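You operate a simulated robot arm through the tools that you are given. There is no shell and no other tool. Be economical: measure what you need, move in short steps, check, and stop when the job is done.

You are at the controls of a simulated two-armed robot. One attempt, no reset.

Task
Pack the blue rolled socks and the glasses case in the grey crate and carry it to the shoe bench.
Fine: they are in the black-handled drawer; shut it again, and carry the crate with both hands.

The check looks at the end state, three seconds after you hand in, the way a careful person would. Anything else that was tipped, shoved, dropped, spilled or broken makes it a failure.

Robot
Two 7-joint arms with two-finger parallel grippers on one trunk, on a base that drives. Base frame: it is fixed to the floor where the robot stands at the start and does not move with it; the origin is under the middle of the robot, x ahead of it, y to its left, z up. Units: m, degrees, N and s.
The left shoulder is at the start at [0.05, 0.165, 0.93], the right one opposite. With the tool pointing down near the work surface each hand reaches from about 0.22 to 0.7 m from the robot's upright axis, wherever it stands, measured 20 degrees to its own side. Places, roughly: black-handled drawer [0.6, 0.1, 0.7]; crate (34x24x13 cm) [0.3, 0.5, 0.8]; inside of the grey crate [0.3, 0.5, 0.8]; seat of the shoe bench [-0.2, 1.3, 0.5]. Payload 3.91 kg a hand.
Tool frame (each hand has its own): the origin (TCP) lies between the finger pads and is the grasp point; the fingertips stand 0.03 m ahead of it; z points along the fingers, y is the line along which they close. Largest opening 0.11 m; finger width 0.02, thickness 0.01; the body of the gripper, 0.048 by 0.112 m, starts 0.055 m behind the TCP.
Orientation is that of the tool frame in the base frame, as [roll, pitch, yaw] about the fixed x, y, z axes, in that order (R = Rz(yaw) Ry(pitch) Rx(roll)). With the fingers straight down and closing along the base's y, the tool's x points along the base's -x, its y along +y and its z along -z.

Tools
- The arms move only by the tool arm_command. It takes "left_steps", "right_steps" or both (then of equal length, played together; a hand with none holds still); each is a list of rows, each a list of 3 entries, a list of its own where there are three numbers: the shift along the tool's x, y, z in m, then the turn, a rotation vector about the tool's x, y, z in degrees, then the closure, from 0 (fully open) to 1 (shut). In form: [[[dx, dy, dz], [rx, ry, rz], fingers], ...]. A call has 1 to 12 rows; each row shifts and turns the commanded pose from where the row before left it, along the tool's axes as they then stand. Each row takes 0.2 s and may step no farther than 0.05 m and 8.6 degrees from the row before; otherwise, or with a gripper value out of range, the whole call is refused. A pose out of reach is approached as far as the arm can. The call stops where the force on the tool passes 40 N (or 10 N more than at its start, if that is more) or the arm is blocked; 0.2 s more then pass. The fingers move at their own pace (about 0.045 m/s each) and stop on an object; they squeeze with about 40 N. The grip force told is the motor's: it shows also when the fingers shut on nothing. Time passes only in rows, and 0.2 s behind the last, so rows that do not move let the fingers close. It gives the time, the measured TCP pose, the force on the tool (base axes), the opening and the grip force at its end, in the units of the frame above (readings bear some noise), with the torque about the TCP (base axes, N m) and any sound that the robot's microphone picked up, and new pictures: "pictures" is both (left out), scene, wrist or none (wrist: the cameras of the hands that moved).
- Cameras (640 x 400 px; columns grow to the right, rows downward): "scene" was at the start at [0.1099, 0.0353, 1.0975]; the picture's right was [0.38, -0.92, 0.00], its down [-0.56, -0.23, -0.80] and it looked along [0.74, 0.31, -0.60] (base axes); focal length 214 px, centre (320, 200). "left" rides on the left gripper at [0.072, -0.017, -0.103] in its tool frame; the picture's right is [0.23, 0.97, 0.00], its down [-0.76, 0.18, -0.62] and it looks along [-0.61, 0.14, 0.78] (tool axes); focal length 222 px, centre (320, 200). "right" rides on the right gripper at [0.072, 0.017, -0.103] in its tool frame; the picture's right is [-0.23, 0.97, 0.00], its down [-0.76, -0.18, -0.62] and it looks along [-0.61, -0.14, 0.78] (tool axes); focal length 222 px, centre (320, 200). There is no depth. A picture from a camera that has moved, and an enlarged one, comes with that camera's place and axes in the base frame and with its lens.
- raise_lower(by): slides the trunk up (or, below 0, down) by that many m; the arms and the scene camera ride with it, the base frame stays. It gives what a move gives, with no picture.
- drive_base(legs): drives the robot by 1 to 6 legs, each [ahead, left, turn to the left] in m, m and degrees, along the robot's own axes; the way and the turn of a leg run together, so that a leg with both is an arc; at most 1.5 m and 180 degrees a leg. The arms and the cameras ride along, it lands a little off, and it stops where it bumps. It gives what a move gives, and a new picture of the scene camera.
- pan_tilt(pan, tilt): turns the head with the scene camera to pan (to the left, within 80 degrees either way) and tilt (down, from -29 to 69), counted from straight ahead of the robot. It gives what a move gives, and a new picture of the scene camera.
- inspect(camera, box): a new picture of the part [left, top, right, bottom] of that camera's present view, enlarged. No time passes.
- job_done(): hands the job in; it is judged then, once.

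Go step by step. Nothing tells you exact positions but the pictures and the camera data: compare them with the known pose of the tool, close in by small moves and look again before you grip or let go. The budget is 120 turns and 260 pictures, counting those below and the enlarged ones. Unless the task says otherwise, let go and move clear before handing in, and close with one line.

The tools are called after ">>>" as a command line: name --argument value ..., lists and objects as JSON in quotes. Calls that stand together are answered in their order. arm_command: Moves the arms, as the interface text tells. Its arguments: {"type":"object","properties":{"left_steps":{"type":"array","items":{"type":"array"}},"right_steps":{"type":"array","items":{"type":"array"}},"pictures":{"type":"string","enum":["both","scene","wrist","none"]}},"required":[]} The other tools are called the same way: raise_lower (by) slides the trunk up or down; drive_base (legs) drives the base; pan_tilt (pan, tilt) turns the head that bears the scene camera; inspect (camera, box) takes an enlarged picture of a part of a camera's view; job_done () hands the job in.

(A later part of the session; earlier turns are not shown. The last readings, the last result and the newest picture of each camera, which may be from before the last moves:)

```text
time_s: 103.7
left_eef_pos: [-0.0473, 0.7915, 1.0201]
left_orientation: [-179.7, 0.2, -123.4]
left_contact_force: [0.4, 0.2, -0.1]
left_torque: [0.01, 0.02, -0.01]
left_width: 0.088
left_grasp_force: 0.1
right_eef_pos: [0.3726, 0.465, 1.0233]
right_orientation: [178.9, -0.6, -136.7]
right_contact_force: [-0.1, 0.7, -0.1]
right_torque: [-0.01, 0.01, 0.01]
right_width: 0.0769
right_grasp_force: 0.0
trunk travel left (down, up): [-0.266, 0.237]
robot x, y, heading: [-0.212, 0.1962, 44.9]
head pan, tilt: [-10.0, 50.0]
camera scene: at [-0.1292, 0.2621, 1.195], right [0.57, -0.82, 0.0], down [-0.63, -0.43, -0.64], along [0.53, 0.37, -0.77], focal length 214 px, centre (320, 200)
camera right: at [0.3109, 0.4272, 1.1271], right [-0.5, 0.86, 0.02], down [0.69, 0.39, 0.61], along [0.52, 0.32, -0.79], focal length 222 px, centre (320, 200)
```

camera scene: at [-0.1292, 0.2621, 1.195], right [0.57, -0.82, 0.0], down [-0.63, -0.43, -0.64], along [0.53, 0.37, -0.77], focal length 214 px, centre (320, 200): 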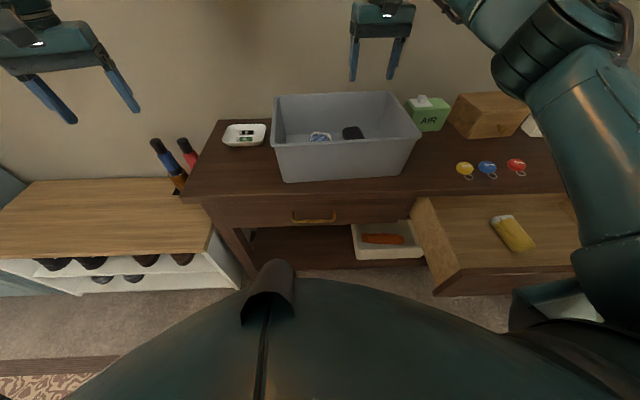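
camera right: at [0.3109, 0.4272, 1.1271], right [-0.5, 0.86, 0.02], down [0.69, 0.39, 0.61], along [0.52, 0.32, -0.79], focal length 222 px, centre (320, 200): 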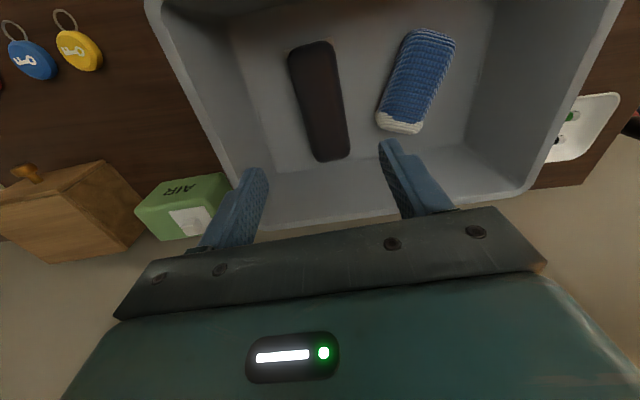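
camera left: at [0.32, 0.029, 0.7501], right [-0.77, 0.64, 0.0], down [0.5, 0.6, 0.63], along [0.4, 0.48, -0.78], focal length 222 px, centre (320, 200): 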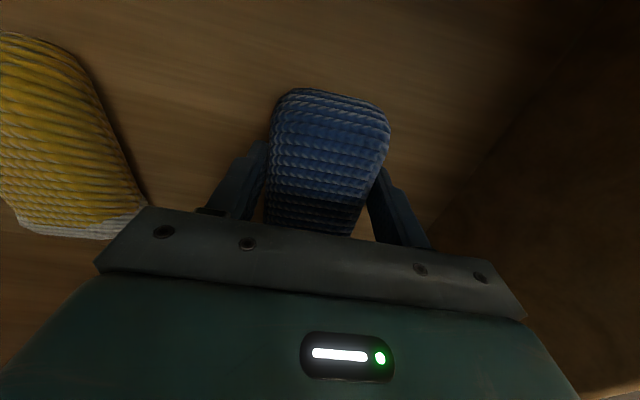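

Both items lie flat in the crate. Next, the drawer: I'll back off, line up so the right hand is before the handle, and pull the left hand in.

>>> drive_base --legs '[[-0.3, 0, -7.7], [0, -0.347, 0]]'

>>> arm_command --left_steps '[[[0.04, 0, 0], [0, 0, 0], 0.2], [[0.04, 0, 0], [0, 0, 0], 0.2], [[0.04, 0, 0], [0, 0, 0], 0.2], [[0.04, 0, 0], [0, 0, 0], 0.2], [[0.04, 0, 0], [0, 0, 0], 0.2], [[0.02, 0, 0], [0, 0, 0], 0.2]]' --right_steps '[[[0.03, 0, 0.02], [0, 0, 0], 1], [[0.03, 0, 0.02], [0, 0, 0], 1], [[0.03, 0, 0.02], [0, 0, 0], 1], [[0.03, 0, 0.02], [0, 0, 0], 1], [[0.03, 0, 0.02], [0, 0, 0], 1], [[0, 0, 0.02], [0, 0, 0], 1]]' --pictures "both"

```text
time_s: 108.9
left_eef_pos: [0.0088, 0.2939, 1.0197]
left_orientation: [-179.9, 0.2, -131.5]
left_contact_force: [0.2, -0.3, 1.2]
left_torque: [0.01, 0.01, -0.05]
left_width: 0.0881
left_grasp_force: 0.2
right_eef_pos: [0.3806, -0.0887, 1.021]
right_orientation: [179.0, -0.5, -144.7]
right_contact_force: [0.5, -0.6, -0.4]
right_torque: [0.01, 0.03, -0.04]
right_width: 0.0772
right_grasp_force: 0.0
trunk travel left (down, up): [-0.266, 0.237]
robot x, y, heading: [-0.2375, -0.2734, 36.7]
head pan, tilt: [-10.0, 50.0]
camera scene: at [-0.1455, -0.2194, 1.195], right [0.45, -0.89, 0.0], down [-0.68, -0.34, -0.64], along [0.57, 0.29, -0.77], focal length 214 px, centre (320, 200)
```

scene: 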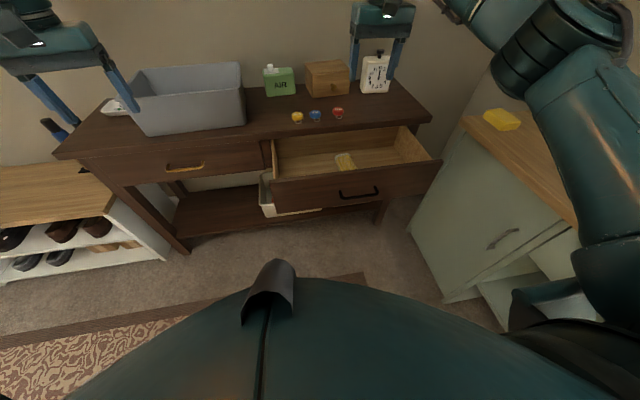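

```text
time_s: 110.3
left_eef_pos: [-0.1375, 0.1259, 1.018]
left_orientation: [-179.7, 0.1, -131.3]
left_contact_force: [0.7, -0.5, 0.2]
left_torque: [0.0, 0.03, 0.0]
left_width: 0.0879
left_grasp_force: 0.1
right_eef_pos: [0.2536, -0.1727, 0.904]
right_orientation: [179.0, -0.5, -144.7]
right_contact_force: [0.7, 0.6, 0.2]
right_torque: [0.0, -0.02, -0.04]
right_width: 0.0002
right_grasp_force: 37.7
trunk travel left (down, up): [-0.266, 0.237]
robot x, y, heading: [-0.2401, -0.2715, 36.7]
head pan, tilt: [-10.0, 50.0]
camera scene: at [-0.1456, -0.2194, 1.1951], right [0.45, -0.89, 0.0], down [-0.68, -0.34, -0.64], along [0.57, 0.29, -0.77], focal length 214 px, centre (320, 200)
camera right: at [0.187, -0.2016, 1.0084], right [-0.38, 0.93, 0.02], down [0.74, 0.29, 0.61], along [0.56, 0.24, -0.79], focal length 222 px, centre (320, 200)
camera left: at [-0.1736, 0.0601, 1.1208], right [-0.88, 0.47, 0.0], down [0.37, 0.69, 0.62], along [0.3, 0.55, -0.78], focal length 222 px, centre (320, 200)
```

scene: 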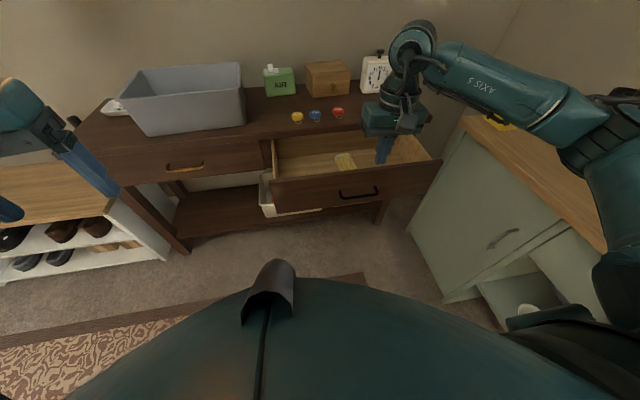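
right: 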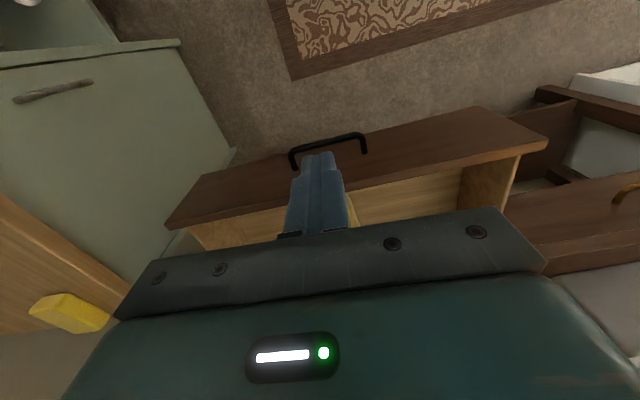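
left: 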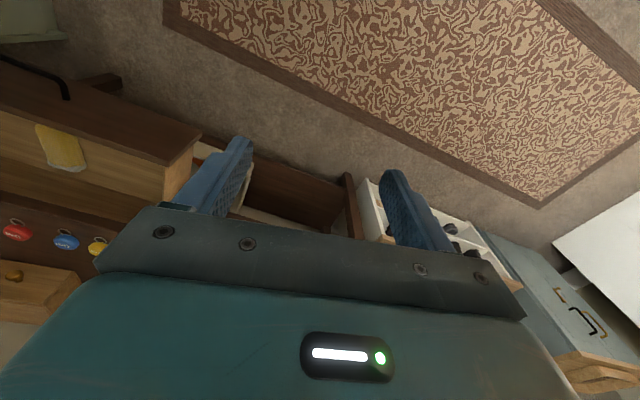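

The right hand, shut, is exactly in line with the handle, 7 cm before it. I'll lower it to handle height.

>>> raise_lower --by -0.15

>>> arm_command --right_steps '[[[0, 0, 0.03], [0, 0, 0], 1], [[0, 0, 0.03], [0, 0, 0], 1], [[0, 0, 0.019], [0, 0, 0], 1]]' --pictures "both"

```text
time_s: 112.0
left_eef_pos: [-0.1361, 0.1266, 0.868]
left_orientation: [-179.8, 0.3, -131.5]
left_contact_force: [-0.5, -0.4, 0.0]
left_torque: [-0.02, 0.0, 0.01]
left_width: 0.0879
left_grasp_force: 0.0
right_eef_pos: [0.2541, -0.173, 0.7538]
right_orientation: [179.1, -0.5, -144.7]
right_contact_force: [-0.2, 0.1, -1.4]
right_torque: [0.0, 0.06, 0.01]
right_width: 0.0
right_grasp_force: 37.8
trunk travel left (down, up): [-0.116, 0.387]
robot x, y, heading: [-0.2359, -0.2725, 36.3]
head pan, tilt: [-10.0, 50.0]
```

```text
time_s: 112.8
left_eef_pos: [-0.1367, 0.1278, 0.8684]
left_orientation: [-179.7, 0.2, -131.4]
left_contact_force: [-0.2, 0.4, -0.1]
left_torque: [0.0, 0.01, -0.05]
left_width: 0.0882
left_grasp_force: 0.1
right_eef_pos: [0.2536, -0.1729, 0.6722]
right_orientation: [179.0, -0.6, -144.6]
right_contact_force: [0.5, 0.3, -0.6]
right_torque: [-0.01, 0.02, 0.01]
right_width: 0.0
right_grasp_force: 37.5
trunk travel left (down, up): [-0.116, 0.387]
robot x, y, heading: [-0.2374, -0.2713, 36.7]
head pan, tilt: [-10.0, 50.0]
camera scene: at [-0.1455, -0.2193, 1.0451], right [0.45, -0.89, 0.0], down [-0.68, -0.34, -0.64], along [0.57, 0.29, -0.77], focal length 214 px, centre (320, 200)
camera right: at [0.1869, -0.2015, 0.7771], right [-0.38, 0.93, 0.02], down [0.74, 0.29, 0.61], along [0.56, 0.24, -0.79], focal length 222 px, centre (320, 200)
```

scene: 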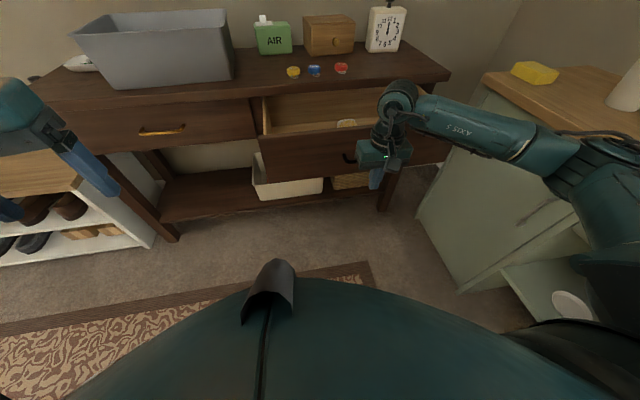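
right: 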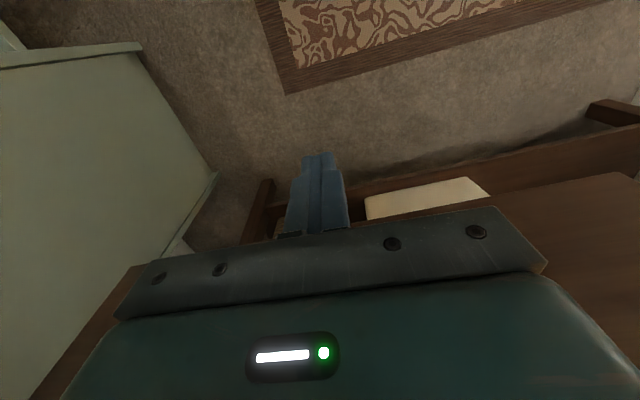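

Aligned with the bar. I'll push the drawer by driving ahead 0.27 m, then finish gently with the arm.

>>> drive_base --legs '[[0.15, 0, 0]]'

>>> drive_base --legs '[[0.12, 0, 0]]'

```text
time_s: 114.2
left_eef_pos: [-0.02, 0.217, 0.8675]
left_orientation: [-179.8, 0.2, -131.2]
left_contact_force: [0.3, -0.3, -0.3]
left_torque: [0.0, 0.04, -0.03]
left_width: 0.0878
left_grasp_force: 0.1
right_eef_pos: [0.3706, -0.0841, 0.6733]
right_orientation: [178.9, -0.5, -144.6]
right_contact_force: [-0.1, -0.3, 0.1]
right_torque: [-0.02, 0.0, 0.0]
right_width: 0.0002
right_grasp_force: 37.7
trunk travel left (down, up): [-0.116, 0.387]
robot x, y, heading: [-0.1223, -0.1826, 36.7]
head pan, tilt: [-10.0, 50.0]
camera scene: at [-0.0274, -0.131, 1.045], right [0.45, -0.89, 0.0], down [-0.68, -0.34, -0.64], along [0.57, 0.29, -0.77], focal length 214 px, centre (320, 200)
```

scene: 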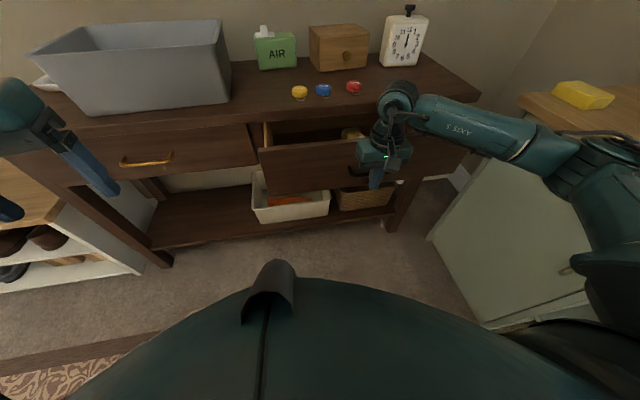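

```text
time_s: 115.4
left_eef_pos: [0.0785, 0.2891, 0.8687]
left_orientation: [-179.8, 0.3, -131.2]
left_contact_force: [0.0, 0.1, -0.5]
left_torque: [0.0, -0.03, -0.03]
left_width: 0.0883
left_grasp_force: 0.1
right_eef_pos: [0.4705, -0.0094, 0.6725]
right_orientation: [179.1, -0.6, -144.6]
right_contact_force: [0.7, -1.0, 0.2]
right_torque: [-0.02, -0.01, 0.01]
right_width: 0.0
right_grasp_force: 37.4
trunk travel left (down, up): [-0.116, 0.387]
robot x, y, heading: [-0.0249, -0.1103, 36.9]
head pan, tilt: [-10.0, 50.0]
camera scene: at [0.0711, -0.0574, 1.045], right [0.45, -0.89, 0.0], down [-0.68, -0.34, -0.64], along [0.57, 0.29, -0.77], focal length 214 px, centre (320, 200)
```

scene: 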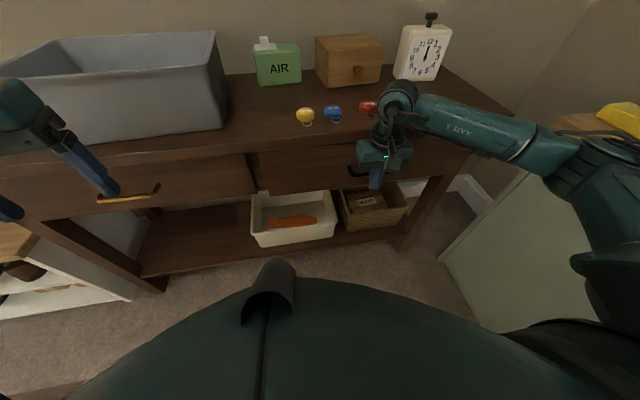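

Almost shut. The last 2 cm with the arm, small steps.

>>> arm_command --right_steps '[[[-0.006, 0, 0], [0, 0, 0], 1], [[-0.006, 0, 0], [0, 0, 0], 1], [[-0.005, 0, 0], [0, 0, 0], 1], [[-0.004, 0, 0], [0, 0, 0], 1], [[-0.004, 0, 0], [0, 0, 0], 1], [[-0.004, 0, 0], [0, 0, 0], 1]]' --pictures "both"

>>> inspect --camera "scene" --box '[230, 90, 470, 240]'

```text
time_s: 116.0
left_eef_pos: [0.0777, 0.2886, 0.8682]
left_orientation: [-179.9, 0.2, -131.3]
left_contact_force: [-0.1, 0.4, -0.1]
left_torque: [-0.02, -0.01, 0.01]
left_width: 0.0879
left_grasp_force: 0.0
right_eef_pos: [0.4741, -0.0071, 0.6721]
right_orientation: [179.1, -0.8, -144.1]
right_contact_force: [-10.6, -11.8, 6.7]
right_torque: [1.41, -1.18, 0.04]
right_width: 0.0
right_grasp_force: 36.8
trunk travel left (down, up): [-0.116, 0.387]
robot x, y, heading: [-0.0246, -0.1105, 36.7]
head pan, tilt: [-10.0, 50.0]
stopped in row 3 (right hand): the force on the tool passed its limit at 48 N (the readings are from after the stop); the commanded pose is now the measured one
camera scene: at [0.0696, -0.059, 1.0454], right [0.45, -0.89, 0.0], down [-0.68, -0.34, -0.64], along [0.58, 0.29, -0.76], focal length 214 px, centre (320, 200)
camera right: at [0.4085, -0.0361, 0.7784], right [-0.39, 0.92, 0.01], down [0.74, 0.3, 0.61], along [0.56, 0.24, -0.79], focal length 222 px, centre (320, 200)
```

scene: 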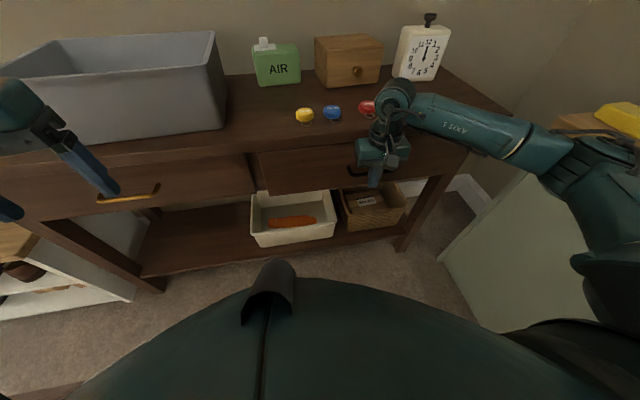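
right: 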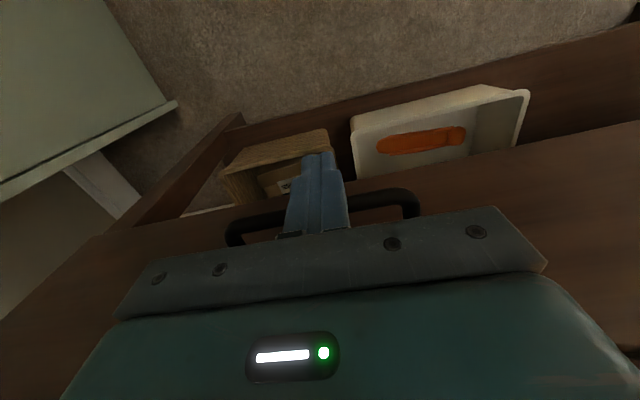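

```text
2.67 times, centred on (350, 165) of scene
camera zoom: at [0.0696, -0.059, 1.0454], right [0.45, -0.89, 0.0], down [-0.68, -0.34, -0.64], along [0.58, 0.29, -0.76], focal length 572 px, centre (240, 293)
```

zoom: 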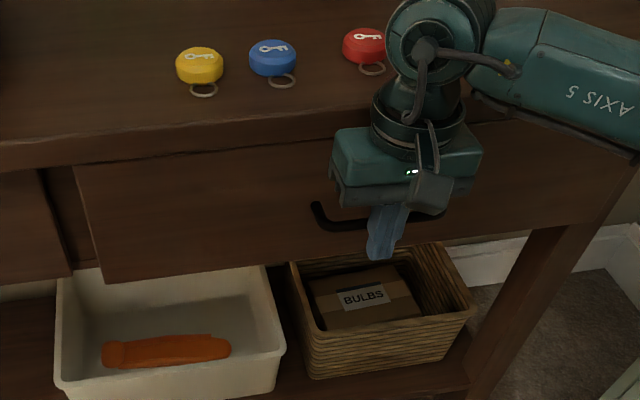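

The torque tells that the wrist touched the table edge (about 11 cm above the TCP), so the drawer is still ~1.5 cm open. I'll back off, tilt the hand 30° so that the wrist leans away, and push again.

>>> arm_command --right_steps '[[[0.03, 0, 0], [0, 0, 0], 1], [[0, 0, 0], [0, -7.5, 0], 1], [[0, 0, 0], [0, -7.5, 0], 1], [[0, 0, 0], [0, -7.5, 0], 1], [[0, 0, 0], [0, -7.5, 0], 1], [[-0.0087, 0, 0.005], [0, 0, 0], 1], [[-0.0087, 0, 0.005], [0, 0, 0], 1], [[-0.0052, 0, 0.003], [0, 0, 0], 1]]' --pictures "none"

>>> arm_command --right_steps '[[[-0.0043, 0, 0.0025], [0, 0, 0], 1], [[-0.0043, 0, 0.0025], [0, 0, 0], 1], [[-0.0043, 0, 0.0025], [0, 0, 0], 1], [[-0.0043, 0, 0.0025], [0, 0, 0], 1], [[-0.0043, 0, 0.0025], [0, 0, 0], 1], [[-0.0043, 0, 0.0025], [0, 0, 0], 1]]' --pictures "both"

```text
time_s: 117.8
left_eef_pos: [0.0785, 0.2895, 0.8673]
left_orientation: [-179.8, 0.1, -131.3]
left_contact_force: [-0.1, 1.0, 0.6]
left_torque: [-0.02, 0.0, -0.01]
left_width: 0.0879
left_grasp_force: 0.1
right_eef_pos: [0.4736, -0.0074, 0.6703]
right_orientation: [179.0, 28.9, -144.7]
right_contact_force: [-0.5, 0.4, -0.6]
right_torque: [-0.01, -0.01, 0.0]
right_width: 0.0002
right_grasp_force: 37.4
trunk travel left (down, up): [-0.116, 0.387]
robot x, y, heading: [-0.0236, -0.1143, 36.8]
head pan, tilt: [-10.0, 50.0]
```

```text
time_s: 119.2
left_eef_pos: [0.0787, 0.2875, 0.8681]
left_orientation: [-179.7, 0.1, -131.4]
left_contact_force: [0.0, 0.1, -0.2]
left_torque: [0.05, -0.01, 0.0]
left_width: 0.0882
left_grasp_force: 0.1
right_eef_pos: [0.4904, 0.0041, 0.6686]
right_orientation: [179.1, 28.1, -144.4]
right_contact_force: [-5.7, -6.6, 6.1]
right_torque: [0.14, -0.02, 0.1]
right_width: 0.0
right_grasp_force: 37.8
trunk travel left (down, up): [-0.116, 0.387]
robot x, y, heading: [-0.0258, -0.1154, 36.6]
head pan, tilt: [-10.0, 50.0]
stopped in row 6 (right hand): the force on the tool passed its limit at 45 N (the readings are from after the stop); the commanded pose is now the measured one
camera scene: at [0.0697, -0.0589, 1.0453], right [0.45, -0.89, 0.0], down [-0.68, -0.34, -0.64], along [0.58, 0.29, -0.77], focal length 214 px, centre (320, 200)
camera right: at [0.3904, -0.0487, 0.7256], right [-0.41, 0.9, 0.12], down [0.42, 0.07, 0.91], along [0.81, 0.42, -0.41], focal length 222 px, centre (320, 200)
```

scene: 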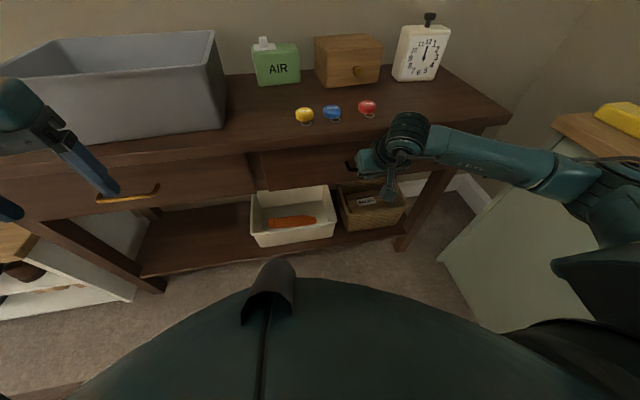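
right: 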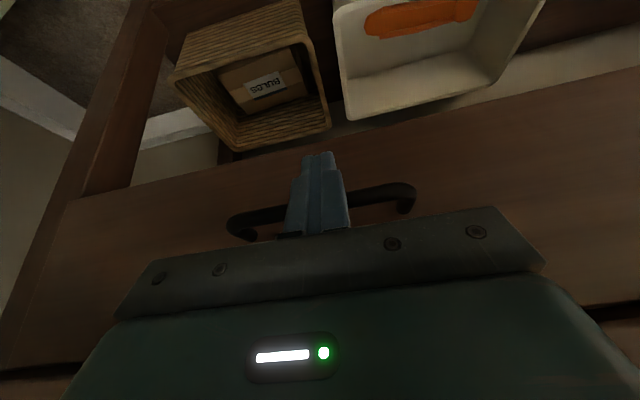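

The TCP reached the computed closed position with contact at the finger: the drawer is shut. I'll back off and verify.

>>> drive_base --legs '[[-0.25, 0, 0]]'

>>> inspect --camera "scene" --box '[200, 60, 440, 210]'

```text
time_s: 121.1
left_eef_pos: [-0.117, 0.1413, 0.8687]
left_orientation: [-179.8, 0.1, -131.5]
left_contact_force: [0.0, -0.4, -0.2]
left_torque: [-0.01, 0.02, 0.01]
left_width: 0.0879
left_grasp_force: 0.0
right_eef_pos: [0.2945, -0.1437, 0.6672]
right_orientation: [179.1, 28.0, -144.4]
right_contact_force: [0.4, -0.1, -0.3]
right_torque: [0.02, -0.02, -0.03]
right_width: 0.0002
right_grasp_force: 37.9
trunk travel left (down, up): [-0.116, 0.387]
robot x, y, heading: [-0.221, -0.2588, 36.4]
head pan, tilt: [-10.0, 50.0]
camera scene: at [-0.1272, -0.2052, 1.045], right [0.45, -0.9, 0.0], down [-0.69, -0.34, -0.64], along [0.58, 0.29, -0.77], focal length 214 px, centre (320, 200)
```

scene: 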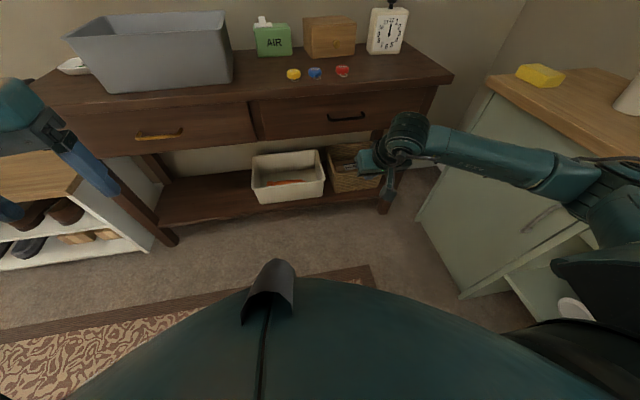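

```text
2.67 times, centred on (320, 135) of scene
camera zoom: at [-0.1272, -0.2052, 1.045], right [0.45, -0.9, 0.0], down [-0.69, -0.34, -0.64], along [0.58, 0.29, -0.77], focal length 572 px, centre (320, 373)
```

zoom: 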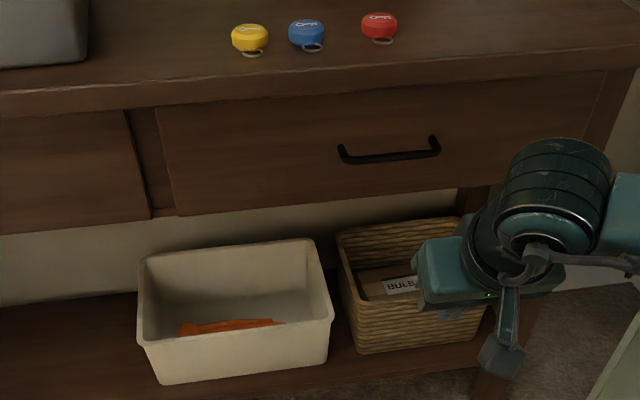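

The drawer is flush again. Now I'll raise the trunk, straighten and open the right hand for gripping the crate's end walls.

>>> raise_lower --by 0.3

>>> arm_command --right_steps '[[[0, 0, 0], [0, 7, 0], 0.5], [[0, 0, 0], [0, 7, 0], 0.35], [[0, 0, 0], [0, 7, 0], 0.35], [[0, 0, 0], [0, 7.5, 0], 0.35], [[0, 0, -0.03], [0, 0, 0], 0.35], [[0, 0, -0.03], [0, 0, 0], 0.35], [[0, 0, -0.03], [0, 0, 0], 0.35]]' --left_steps '[[[0, 0, 0], [0, 0, 0], 0.35], [[0, 0, 0], [0, 0, 4], 0.35], [[0, 0, 0], [0, 0, 5], 0.35], [[0, 0, 0], [0, 0, 0], 0.35], [[0, 0, 0], [0, 0, 0], 0.35], [[0, 0, 0], [0, 0, 0], 0.35], [[0, 0, 0], [0, 0, 0], 0.35]]' --pictures "none"

>>> drive_base --legs '[[0.2, 0.13, 3]]'

```text
time_s: 124.1
left_eef_pos: [-0.117, 0.1418, 1.1685]
left_orientation: [-179.8, 0.3, -131.6]
left_contact_force: [-0.6, -0.2, 0.5]
left_torque: [-0.02, 0.0, -0.02]
left_width: 0.088
left_grasp_force: 0.1
right_eef_pos: [0.2952, -0.1426, 0.9674]
right_orientation: [179.0, 28.0, -144.6]
right_contact_force: [0.4, 0.0, 0.0]
right_torque: [0.0, -0.01, 0.0]
right_width: 0.0
right_grasp_force: 37.9
trunk travel left (down, up): [-0.416, 0.087]
robot x, y, heading: [-0.2196, -0.2578, 36.4]
head pan, tilt: [-10.0, 50.0]
```

```text
time_s: 125.7
left_eef_pos: [-0.1176, 0.1414, 1.1692]
left_orientation: [-179.9, 0.2, -140.5]
left_contact_force: [-0.3, 0.8, -0.1]
left_torque: [0.01, -0.01, 0.02]
left_width: 0.0715
left_grasp_force: 0.2
right_eef_pos: [0.2933, -0.1433, 1.0576]
right_orientation: [179.3, -0.5, -144.0]
right_contact_force: [0.6, 0.4, 0.3]
right_torque: [0.0, -0.01, -0.02]
right_width: 0.0716
right_grasp_force: 0.1
trunk travel left (down, up): [-0.416, 0.087]
robot x, y, heading: [-0.2181, -0.2589, 36.4]
head pan, tilt: [-10.0, 50.0]
```

```text
time_s: 127.5
left_eef_pos: [-0.0591, 0.3697, 1.1689]
left_orientation: [-180.0, 0.1, -137.7]
left_contact_force: [-0.2, 0.8, 0.4]
left_torque: [0.0, -0.01, 0.02]
left_width: 0.0717
left_grasp_force: 0.0
right_eef_pos: [0.3658, 0.1059, 1.0556]
right_orientation: [179.4, -0.5, -141.3]
right_contact_force: [0.5, -0.3, -0.5]
right_torque: [-0.03, 0.02, -0.01]
right_width: 0.0715
right_grasp_force: 0.0
trunk travel left (down, up): [-0.416, 0.087]
robot x, y, heading: [-0.142, -0.0352, 39.4]
head pan, tilt: [-10.0, 50.0]
camera scene: at [-0.0518, 0.0237, 1.345], right [0.49, -0.87, 0.0], down [-0.67, -0.37, -0.64], along [0.56, 0.31, -0.77], focal length 214 px, centre (320, 200)
```

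scene: 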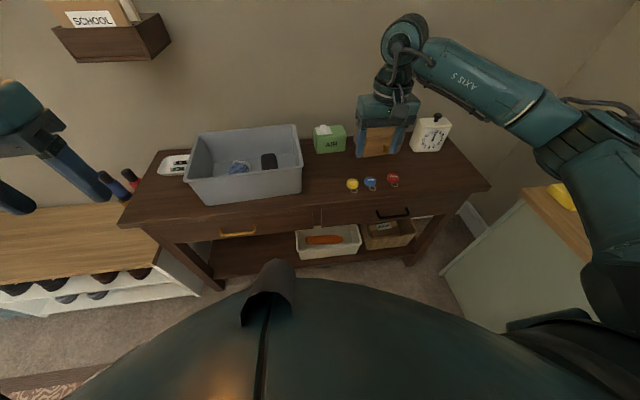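

I'll spread the hands to the crate's width: the left at ~0.30 left, the right near my centre line, still high.

>>> arm_command --left_steps '[[[-0.038, 0.0067, 0], [0, 0, 0], 0.35], [[-0.038, 0.0067, 0], [0, 0, 0.5], 0.35], [[-0.038, 0.0067, 0], [0, 0, 0.5], 0.35], [[-0.038, 0.0067, 0], [0, 0, 0.5], 0.35], [[-0.038, 0.0067, 0.02], [0, 0, 0.5], 0.35], [[-0.038, 0.0067, 0.02], [0, 0, 0], 0.35]]' --right_steps '[[[-0.0113, 0.0305, 0], [0, 0, 0], 0.35], [[-0.0113, 0.0305, 0], [0, 0, 0], 0.35], [[-0.0113, 0.0305, 0], [0, 0, -0.5], 0.35], [[-0.0113, 0.0305, 0], [0, 0, -0.5], 0.35], [[-0.0113, 0.0305, 0], [0, 0, 0], 0.35], [[-0.0113, 0.0305, 0], [0, 0, 0], 0.35]]' --pictures "both"

```text
time_s: 128.8
left_eef_pos: [0.0858, 0.5509, 1.1285]
left_orientation: [-179.8, 0.2, -139.8]
left_contact_force: [0.0, -0.9, 0.4]
left_torque: [0.01, -0.01, 0.0]
left_width: 0.0715
left_grasp_force: 0.1
right_eef_pos: [0.3031, 0.2923, 1.0599]
right_orientation: [179.3, -0.6, -140.4]
right_contact_force: [-0.5, -0.7, -0.5]
right_torque: [0.0, 0.01, -0.04]
right_width: 0.0715
right_grasp_force: 0.0
trunk travel left (down, up): [-0.416, 0.087]
robot x, y, heading: [-0.1439, -0.0331, 39.3]
head pan, tilt: [-10.0, 50.0]
camera scene: at [-0.0518, 0.0244, 1.3449], right [0.49, -0.87, 0.0], down [-0.67, -0.38, -0.64], along [0.56, 0.31, -0.77], focal length 214 px, centre (320, 200)
camera right: at [0.2384, 0.259, 1.1636], right [-0.45, 0.89, 0.01], down [0.71, 0.35, 0.61], along [0.55, 0.28, -0.79], focal length 222 px, centre (320, 200)
camera left: at [0.0405, 0.4897, 1.2303], right [-0.8, 0.6, 0.0], down [0.46, 0.63, 0.62], along [0.37, 0.5, -0.78], focal length 222 px, centre (320, 200)
```

scene: 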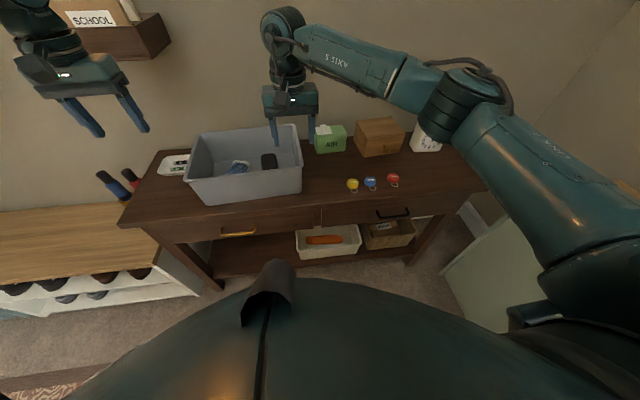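
right: 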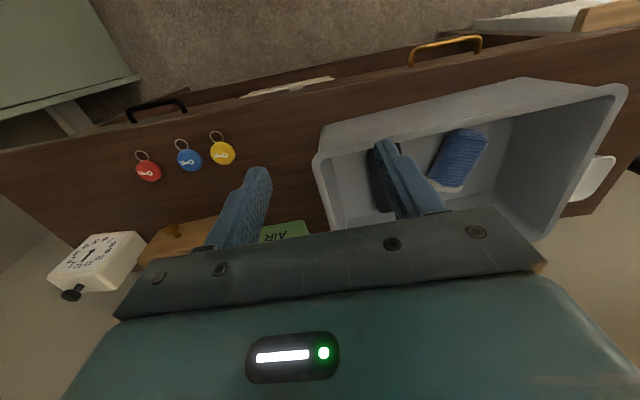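
left: 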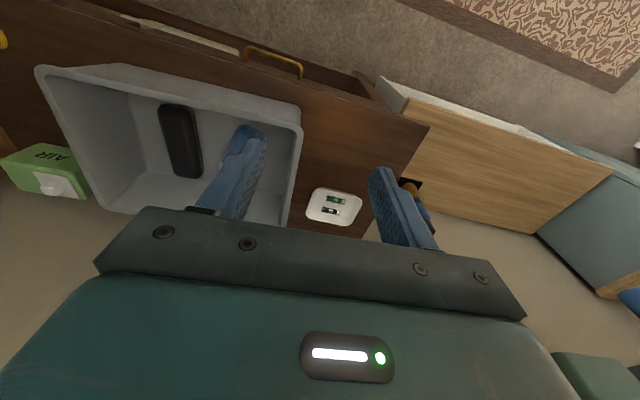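

No reach limits in this arrangement. Refined crate: end walls at ≈[0.228, 0.637] and [0.442, 0.399], heading 42°. Driving up.

>>> drive_base --legs '[[0.165, -0.013, 1]]'

>>> arm_command --left_steps '[[[0, 0, 0.03], [0, 0, -1], 0.35], [[0, 0, 0.038], [0, 0, 0], 0.35]]' --right_steps '[[[0, 0, 0], [0, 0, -1], 0.35], [[0, 0, 0], [0, 0, 0], 0.35]]' --pictures "both"

```text
time_s: 130.3
left_eef_pos: [0.2115, 0.6471, 1.1289]
left_orientation: [-179.9, 0.2, -138.8]
left_contact_force: [0.2, 0.4, -1.0]
left_torque: [-0.02, 0.04, 0.02]
left_width: 0.0714
left_grasp_force: 0.0
right_eef_pos: [0.4337, 0.3938, 1.0591]
right_orientation: [179.1, -0.5, -139.4]
right_contact_force: [-0.2, 0.0, -0.2]
right_torque: [0.01, 0.02, 0.0]
right_width: 0.0713
right_grasp_force: 0.1
trunk travel left (down, up): [-0.416, 0.087]
robot x, y, heading: [-0.0107, 0.0617, 40.2]
head pan, tilt: [-10.0, 50.0]
camera scene: at [0.0824, 0.1197, 1.3449], right [0.5, -0.86, 0.0], down [-0.66, -0.39, -0.64], along [0.56, 0.32, -0.77], focal length 214 px, centre (320, 200)
```

scene: 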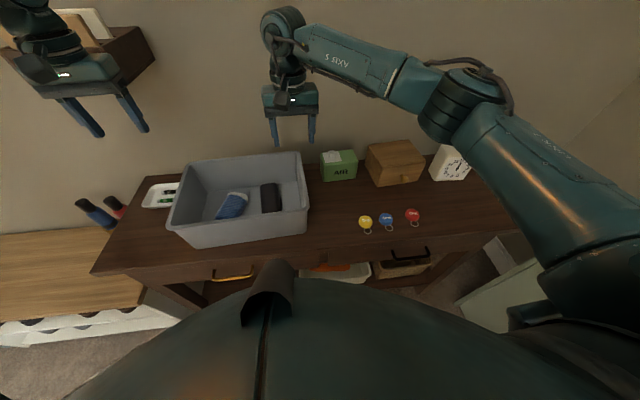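

```text
time_s: 130.9
left_eef_pos: [0.2102, 0.646, 1.0604]
left_orientation: [-179.9, 0.2, -137.8]
left_contact_force: [0.6, 0.0, 0.3]
left_torque: [-0.02, 0.01, 0.02]
left_width: 0.0714
left_grasp_force: 0.0
right_eef_pos: [0.4331, 0.3931, 1.0599]
right_orientation: [179.1, -0.5, -138.4]
right_contact_force: [-0.1, -0.8, -0.4]
right_torque: [0.02, 0.0, 0.0]
right_width: 0.0713
right_grasp_force: 0.1
trunk travel left (down, up): [-0.416, 0.087]
robot x, y, heading: [-0.0066, 0.0601, 40.0]
head pan, tilt: [-10.0, 50.0]
camera scene: at [0.0818, 0.1197, 1.345], right [0.5, -0.86, 0.0], down [-0.66, -0.39, -0.64], along [0.56, 0.32, -0.77], focal length 214 px, centre (320, 200)
camera right: at [0.3691, 0.3569, 1.1646], right [-0.48, 0.88, 0.01], down [0.7, 0.37, 0.61], along [0.54, 0.3, -0.79], focal length 222 px, centre (320, 200)
camera left: at [0.1665, 0.5845, 1.1633], right [-0.82, 0.57, 0.0], down [0.44, 0.64, 0.63], along [0.36, 0.51, -0.78], focal length 222 px, centre (320, 200)
```

scene: 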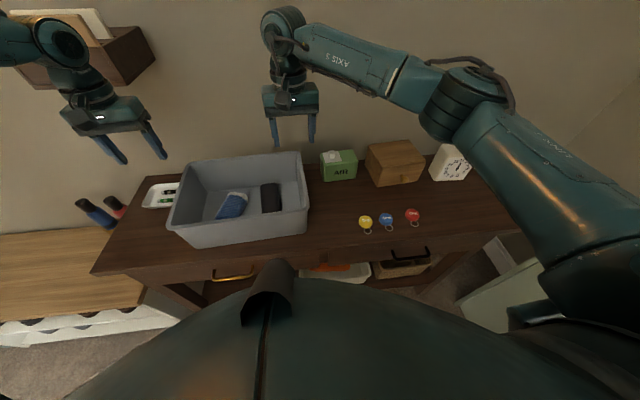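
right: 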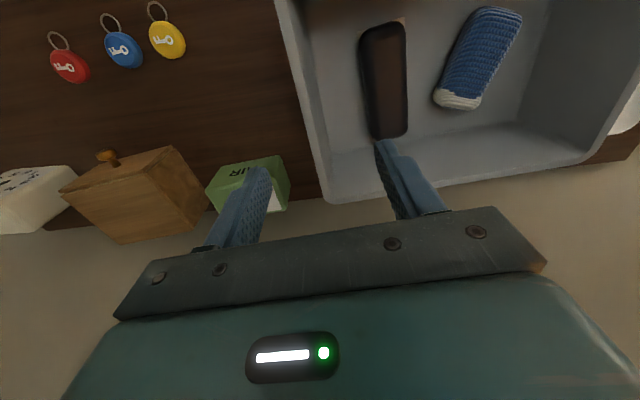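
left: 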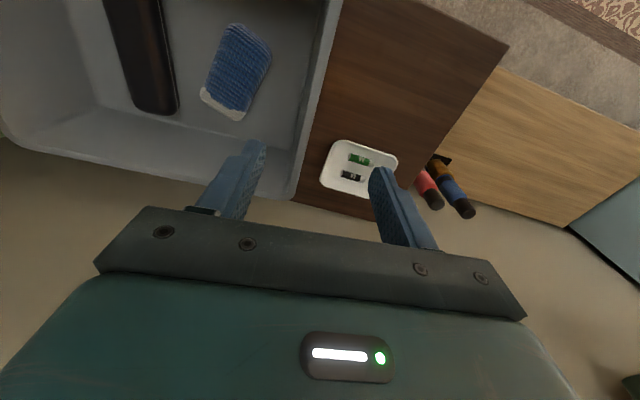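

I'll centre each hand over its wall (left hand 1.7 cm, right hand 0.5 cm) and lower to just around the rim.

>>> arm_command --left_steps '[[[-0.0073, -0.0173, 0], [0, 0, 0], 0.35]]' --right_steps '[[[-0.008, -0.0053, 0], [0, 0, 0], 0.35]]' --pictures "none"

>>> raise_lower --by -0.11

>>> inspect --camera "left" --box '[0, 0, 640, 400]'

>>> inspect --camera "right" --box '[0, 0, 640, 400]'

>>> inspect --camera "scene" --box '[80, 50, 400, 250]'

```text
time_s: 131.3
left_eef_pos: [0.2292, 0.6399, 1.0602]
left_orientation: [-179.9, 0.2, -137.8]
left_contact_force: [-0.3, -0.8, -0.1]
left_torque: [-0.02, 0.03, 0.01]
left_width: 0.0717
left_grasp_force: 0.0
right_eef_pos: [0.4427, 0.3917, 1.06]
right_orientation: [179.2, -0.6, -138.4]
right_contact_force: [0.2, -0.4, 0.2]
right_torque: [0.03, 0.02, 0.03]
right_width: 0.0716
right_grasp_force: 0.1
trunk travel left (down, up): [-0.416, 0.087]
robot x, y, heading: [-0.0089, 0.0588, 40.1]
head pan, tilt: [-10.0, 50.0]
```

```text
time_s: 132.7
left_eef_pos: [0.2286, 0.6392, 0.9501]
left_orientation: [-179.9, 0.2, -137.8]
left_contact_force: [-1.3, -0.6, 0.1]
left_torque: [-0.02, 0.02, 0.0]
left_width: 0.0714
left_grasp_force: 0.0
right_eef_pos: [0.4423, 0.3925, 0.9506]
right_orientation: [179.1, -0.4, -138.3]
right_contact_force: [0.1, -0.4, -0.1]
right_torque: [0.01, -0.01, -0.02]
right_width: 0.0716
right_grasp_force: 0.0
trunk travel left (down, up): [-0.306, 0.197]
robot x, y, heading: [-0.006, 0.0603, 40.3]
head pan, tilt: [-10.0, 50.0]
```

```text
1.00 times, centred on (320, 200) of left (not enlarged: the box is as wide or as high as the picture)
camera zoom: at [0.1842, 0.5773, 1.0533], right [-0.82, 0.57, 0.0], down [0.44, 0.64, 0.63], along [0.36, 0.51, -0.78], focal length 222 px, centre (320, 200)
```

zoom: 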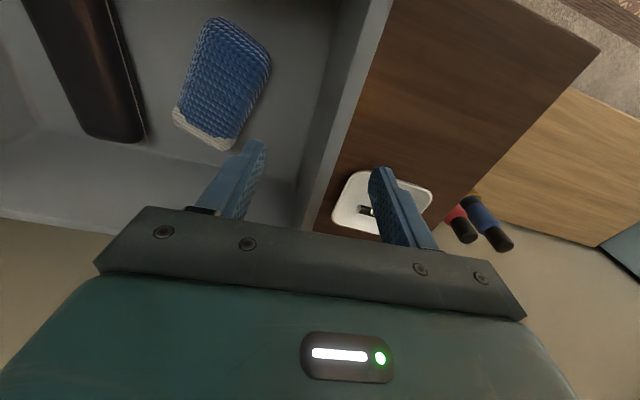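

```text
1.00 times, centred on (320, 200) of right (not enlarged: the box is as wide or as high as the picture)
camera zoom: at [0.3788, 0.3572, 1.0545], right [-0.48, 0.88, 0.01], down [0.7, 0.37, 0.62], along [0.54, 0.3, -0.79], focal length 222 px, centre (320, 200)
```

zoom: 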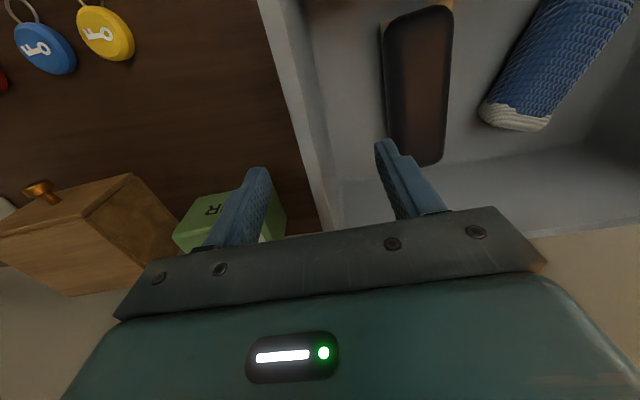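

```text
2.00 times, centred on (240, 150) of scene
camera zoom: at [0.0816, 0.1191, 1.2351], right [0.5, -0.86, 0.0], down [-0.66, -0.38, -0.64], along [0.56, 0.32, -0.77], focal length 429 px, centre (480, 300)
```

zoom: 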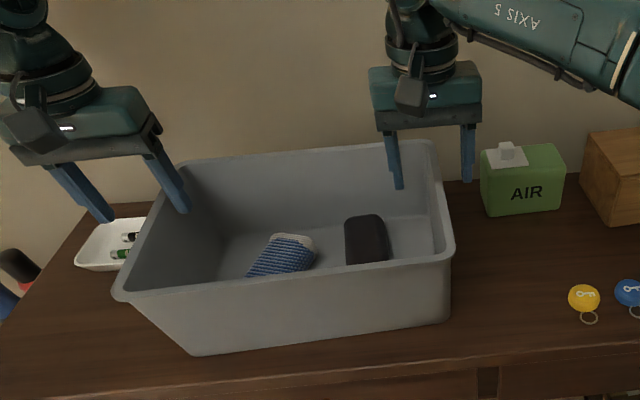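

Both walls pass between the fingers. Small centring shifts, then lower to grip depth.

>>> arm_command --left_steps '[[[0, 0.005, 0], [0, 0, 0], 0.35]]' --right_steps '[[[0, -0.006, 0], [0, 0, 0], 0.35]]' --pictures "none"

>>> raise_lower --by -0.06

>>> inspect --camera "left" --box '[160, 100, 480, 300]'

>>> inspect --camera "right" --box '[160, 100, 480, 300]'

>>> inspect --camera "scene" --box '[80, 20, 400, 220]'

```text
time_s: 133.1
left_eef_pos: [0.2245, 0.6438, 0.9506]
left_orientation: [-179.9, 0.2, -137.7]
left_contact_force: [-0.4, -0.5, -0.7]
left_torque: [0.04, -0.02, 0.01]
left_width: 0.0715
left_grasp_force: 0.1
right_eef_pos: [0.4473, 0.3891, 0.9488]
right_orientation: [179.2, -0.5, -138.4]
right_contact_force: [-0.7, -0.1, -0.5]
right_torque: [-0.03, -0.02, -0.04]
right_width: 0.0718
right_grasp_force: 0.0
trunk travel left (down, up): [-0.306, 0.197]
robot x, y, heading: [-0.0088, 0.0642, 40.2]
head pan, tilt: [-10.0, 50.0]
```

```text
time_s: 134.1
left_eef_pos: [0.2244, 0.6438, 0.8913]
left_orientation: [-179.9, 0.2, -137.8]
left_contact_force: [0.1, -0.8, -0.3]
left_torque: [0.03, 0.01, 0.03]
left_width: 0.0717
left_grasp_force: 0.1
right_eef_pos: [0.4464, 0.3882, 0.8884]
right_orientation: [179.1, -0.4, -138.4]
right_contact_force: [-0.4, 0.2, 0.0]
right_torque: [-0.01, 0.01, 0.01]
right_width: 0.0715
right_grasp_force: 0.0
trunk travel left (down, up): [-0.246, 0.257]
robot x, y, heading: [-0.0075, 0.0606, 40.2]
head pan, tilt: [-10.0, 50.0]
```

```text
2.00 times, centred on (320, 200) of left
camera zoom: at [0.1809, 0.5812, 0.9938], right [-0.82, 0.57, 0.0], down [0.44, 0.64, 0.63], along [0.36, 0.51, -0.78], focal length 444 px, centre (320, 200)
```

zoom: 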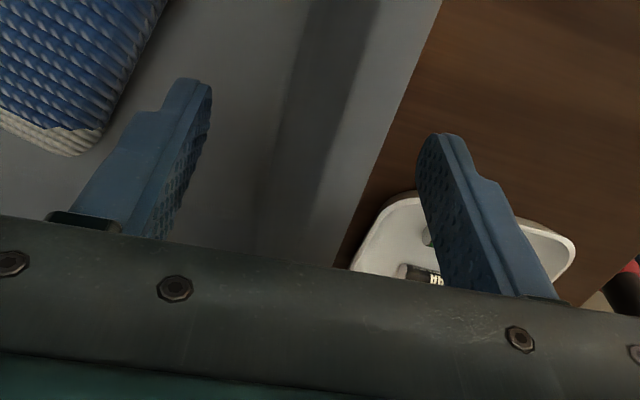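

```text
2.00 times, centred on (320, 200) of right
camera zoom: at [0.3829, 0.3523, 0.9933], right [-0.48, 0.88, 0.01], down [0.7, 0.37, 0.61], along [0.54, 0.3, -0.79], focal length 444 px, centre (320, 200)
```

zoom: 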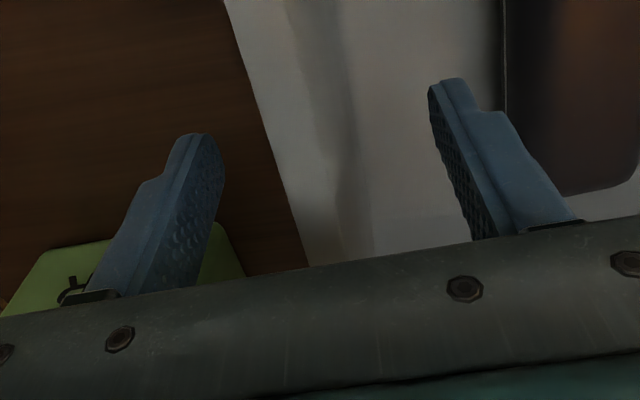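

```text
2.00 times, centred on (240, 120) of scene
camera zoom: at [0.0816, 0.1191, 1.1751], right [0.5, -0.86, 0.0], down [-0.66, -0.38, -0.64], along [0.56, 0.32, -0.77], focal length 429 px, centre (480, 360)
```

zoom: 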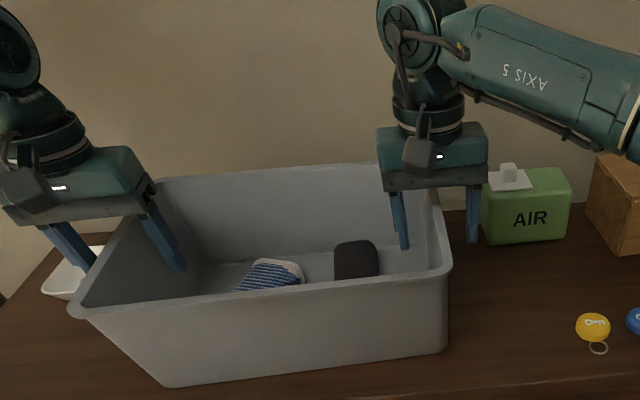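

Both end walls are straddled. Closing both hands together.

>>> arm_command --left_steps '[[[0, 0, 0], [0, 0, 0], 0.6], [[0, 0, 0], [0, 0, 0], 0.8], [[0, 0, 0], [0, 0, 0], 1], [[0, 0, 0], [0, 0, 0], 1], [[0, 0, 0], [0, 0, 0], 1], [[0, 0, 0], [0, 0, 0], 1]]' --right_steps '[[[0, 0, 0], [0, 0, 0], 0.6], [[0, 0, 0], [0, 0, 0], 0.8], [[0, 0, 0], [0, 0, 0], 1], [[0, 0, 0], [0, 0, 0], 1], [[0, 0, 0], [0, 0, 0], 1], [[0, 0, 0], [0, 0, 0], 1]]' --pictures "both"

```text
time_s: 135.5
left_eef_pos: [0.2261, 0.6426, 0.8911]
left_orientation: [-179.5, 0.2, -138.0]
left_contact_force: [10.4, -17.3, -0.2]
left_torque: [-1.22, -1.74, -0.81]
left_width: 0.0063
left_grasp_force: 39.6
right_eef_pos: [0.4437, 0.3903, 0.8893]
right_orientation: [178.7, -0.4, -138.3]
right_contact_force: [-10.3, 18.1, 0.3]
right_torque: [1.24, 1.81, -0.72]
right_width: 0.0062
right_grasp_force: 40.0
trunk travel left (down, up): [-0.246, 0.257]
robot x, y, heading: [-0.0054, 0.062, 40.1]
head pan, tilt: [-10.0, 50.0]
camera scene: at [0.0819, 0.1195, 1.175], right [0.5, -0.86, 0.0], down [-0.66, -0.38, -0.64], along [0.56, 0.32, -0.77], focal length 214 px, centre (320, 200)
camera right: at [0.3817, 0.3535, 0.9934], right [-0.48, 0.88, 0.02], down [0.7, 0.37, 0.61], along [0.53, 0.31, -0.79], focal length 222 px, centre (320, 200)
camera left: at [0.1822, 0.5798, 0.9939], right [-0.82, 0.57, -0.01], down [0.44, 0.64, 0.62], along [0.36, 0.51, -0.78], focal length 222 px, centre (320, 200)
```

scene: 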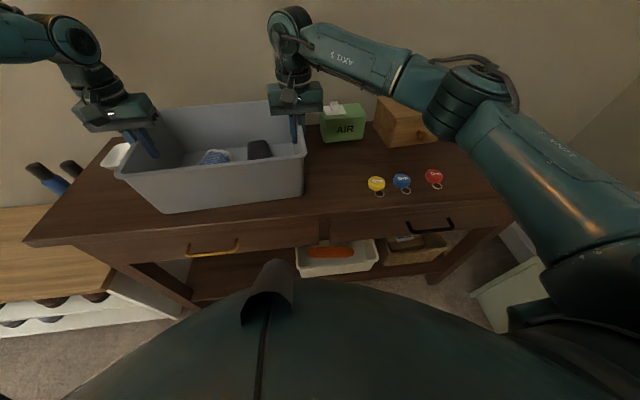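
right: 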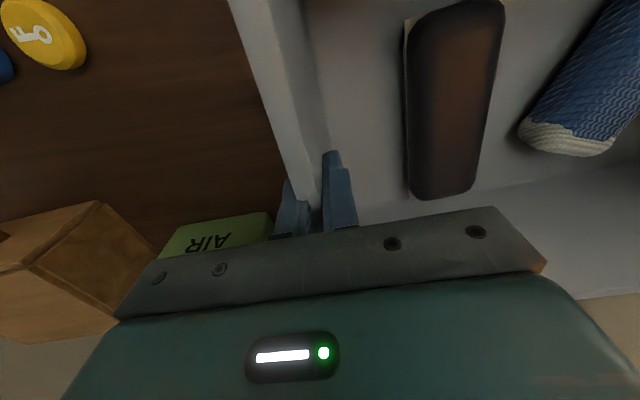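
left: 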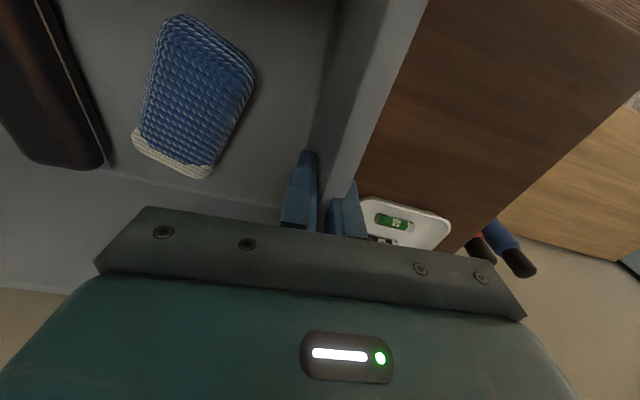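

Both hands hold the walls. I'll relieve the slight outward pull, then lift with the trunk.

>>> arm_command --left_steps '[[[0, -0.0025, 0], [0, 0, 0], 1]]' --right_steps '[[[0, 0.0025, 0], [0, 0, 0], 1]]' --pictures "none"

>>> raise_lower --by 0.03

>>> raise_lower --by 0.08

>>> inspect --camera "scene" --box '[0, 0, 640, 400]'

```text
time_s: 135.9
left_eef_pos: [0.2272, 0.6411, 0.8912]
left_orientation: [-179.5, 0.1, -137.8]
left_contact_force: [7.6, -14.1, 0.2]
left_torque: [-1.12, -1.8, -0.76]
left_width: 0.0064
left_grasp_force: 40.4
right_eef_pos: [0.4442, 0.389, 0.89]
right_orientation: [179.0, -0.4, -138.6]
right_contact_force: [-6.2, 14.8, -0.7]
right_torque: [1.16, 1.83, -0.7]
right_width: 0.0062
right_grasp_force: 39.9
trunk travel left (down, up): [-0.246, 0.257]
robot x, y, heading: [-0.0065, 0.058, 39.9]
head pan, tilt: [-10.0, 50.0]
```

```text
time_s: 136.7
left_eef_pos: [0.2267, 0.6424, 0.9207]
left_orientation: [-179.7, -0.1, -137.8]
left_contact_force: [5.2, -12.6, -3.6]
left_torque: [-1.32, -1.66, -0.8]
left_width: 0.0068
left_grasp_force: 39.8
right_eef_pos: [0.4451, 0.3904, 0.9195]
right_orientation: [179.1, -0.5, -138.6]
right_contact_force: [-5.7, 12.0, -3.0]
right_torque: [1.29, 1.67, -0.72]
right_width: 0.0064
right_grasp_force: 39.7
trunk travel left (down, up): [-0.276, 0.227]
robot x, y, heading: [-0.0077, 0.0583, 40.2]
head pan, tilt: [-10.0, 50.0]
```

```text
time_s: 137.8
left_eef_pos: [0.2267, 0.6409, 1.0011]
left_orientation: [-179.7, 0.1, -137.9]
left_contact_force: [2.7, -12.0, -2.8]
left_torque: [-1.67, -1.17, -0.83]
left_width: 0.0069
left_grasp_force: 40.0
right_eef_pos: [0.4452, 0.3896, 0.9987]
right_orientation: [179.0, -0.4, -138.5]
right_contact_force: [-3.6, 10.8, -2.4]
right_torque: [1.72, 1.17, -0.76]
right_width: 0.006
right_grasp_force: 40.1
trunk travel left (down, up): [-0.356, 0.147]
robot x, y, heading: [-0.0073, 0.059, 40.1]
head pan, tilt: [-10.0, 50.0]
```

```text
1.00 times, centred on (320, 200) of scene (not enlarged: the box is as wide or as high as the picture)
camera zoom: at [0.0822, 0.1199, 1.2849], right [0.5, -0.86, 0.0], down [-0.66, -0.39, -0.64], along [0.56, 0.32, -0.77], focal length 214 px, centre (320, 200)
```

zoom: 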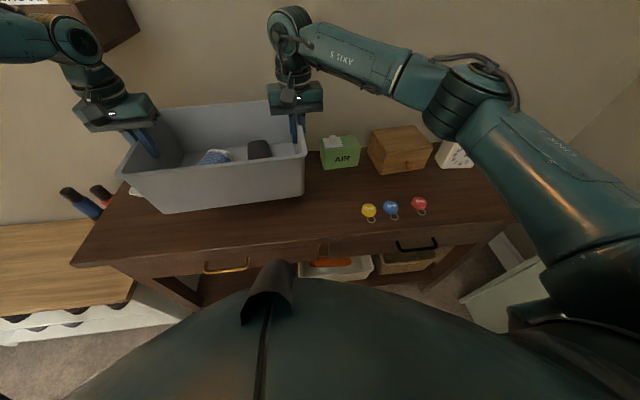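

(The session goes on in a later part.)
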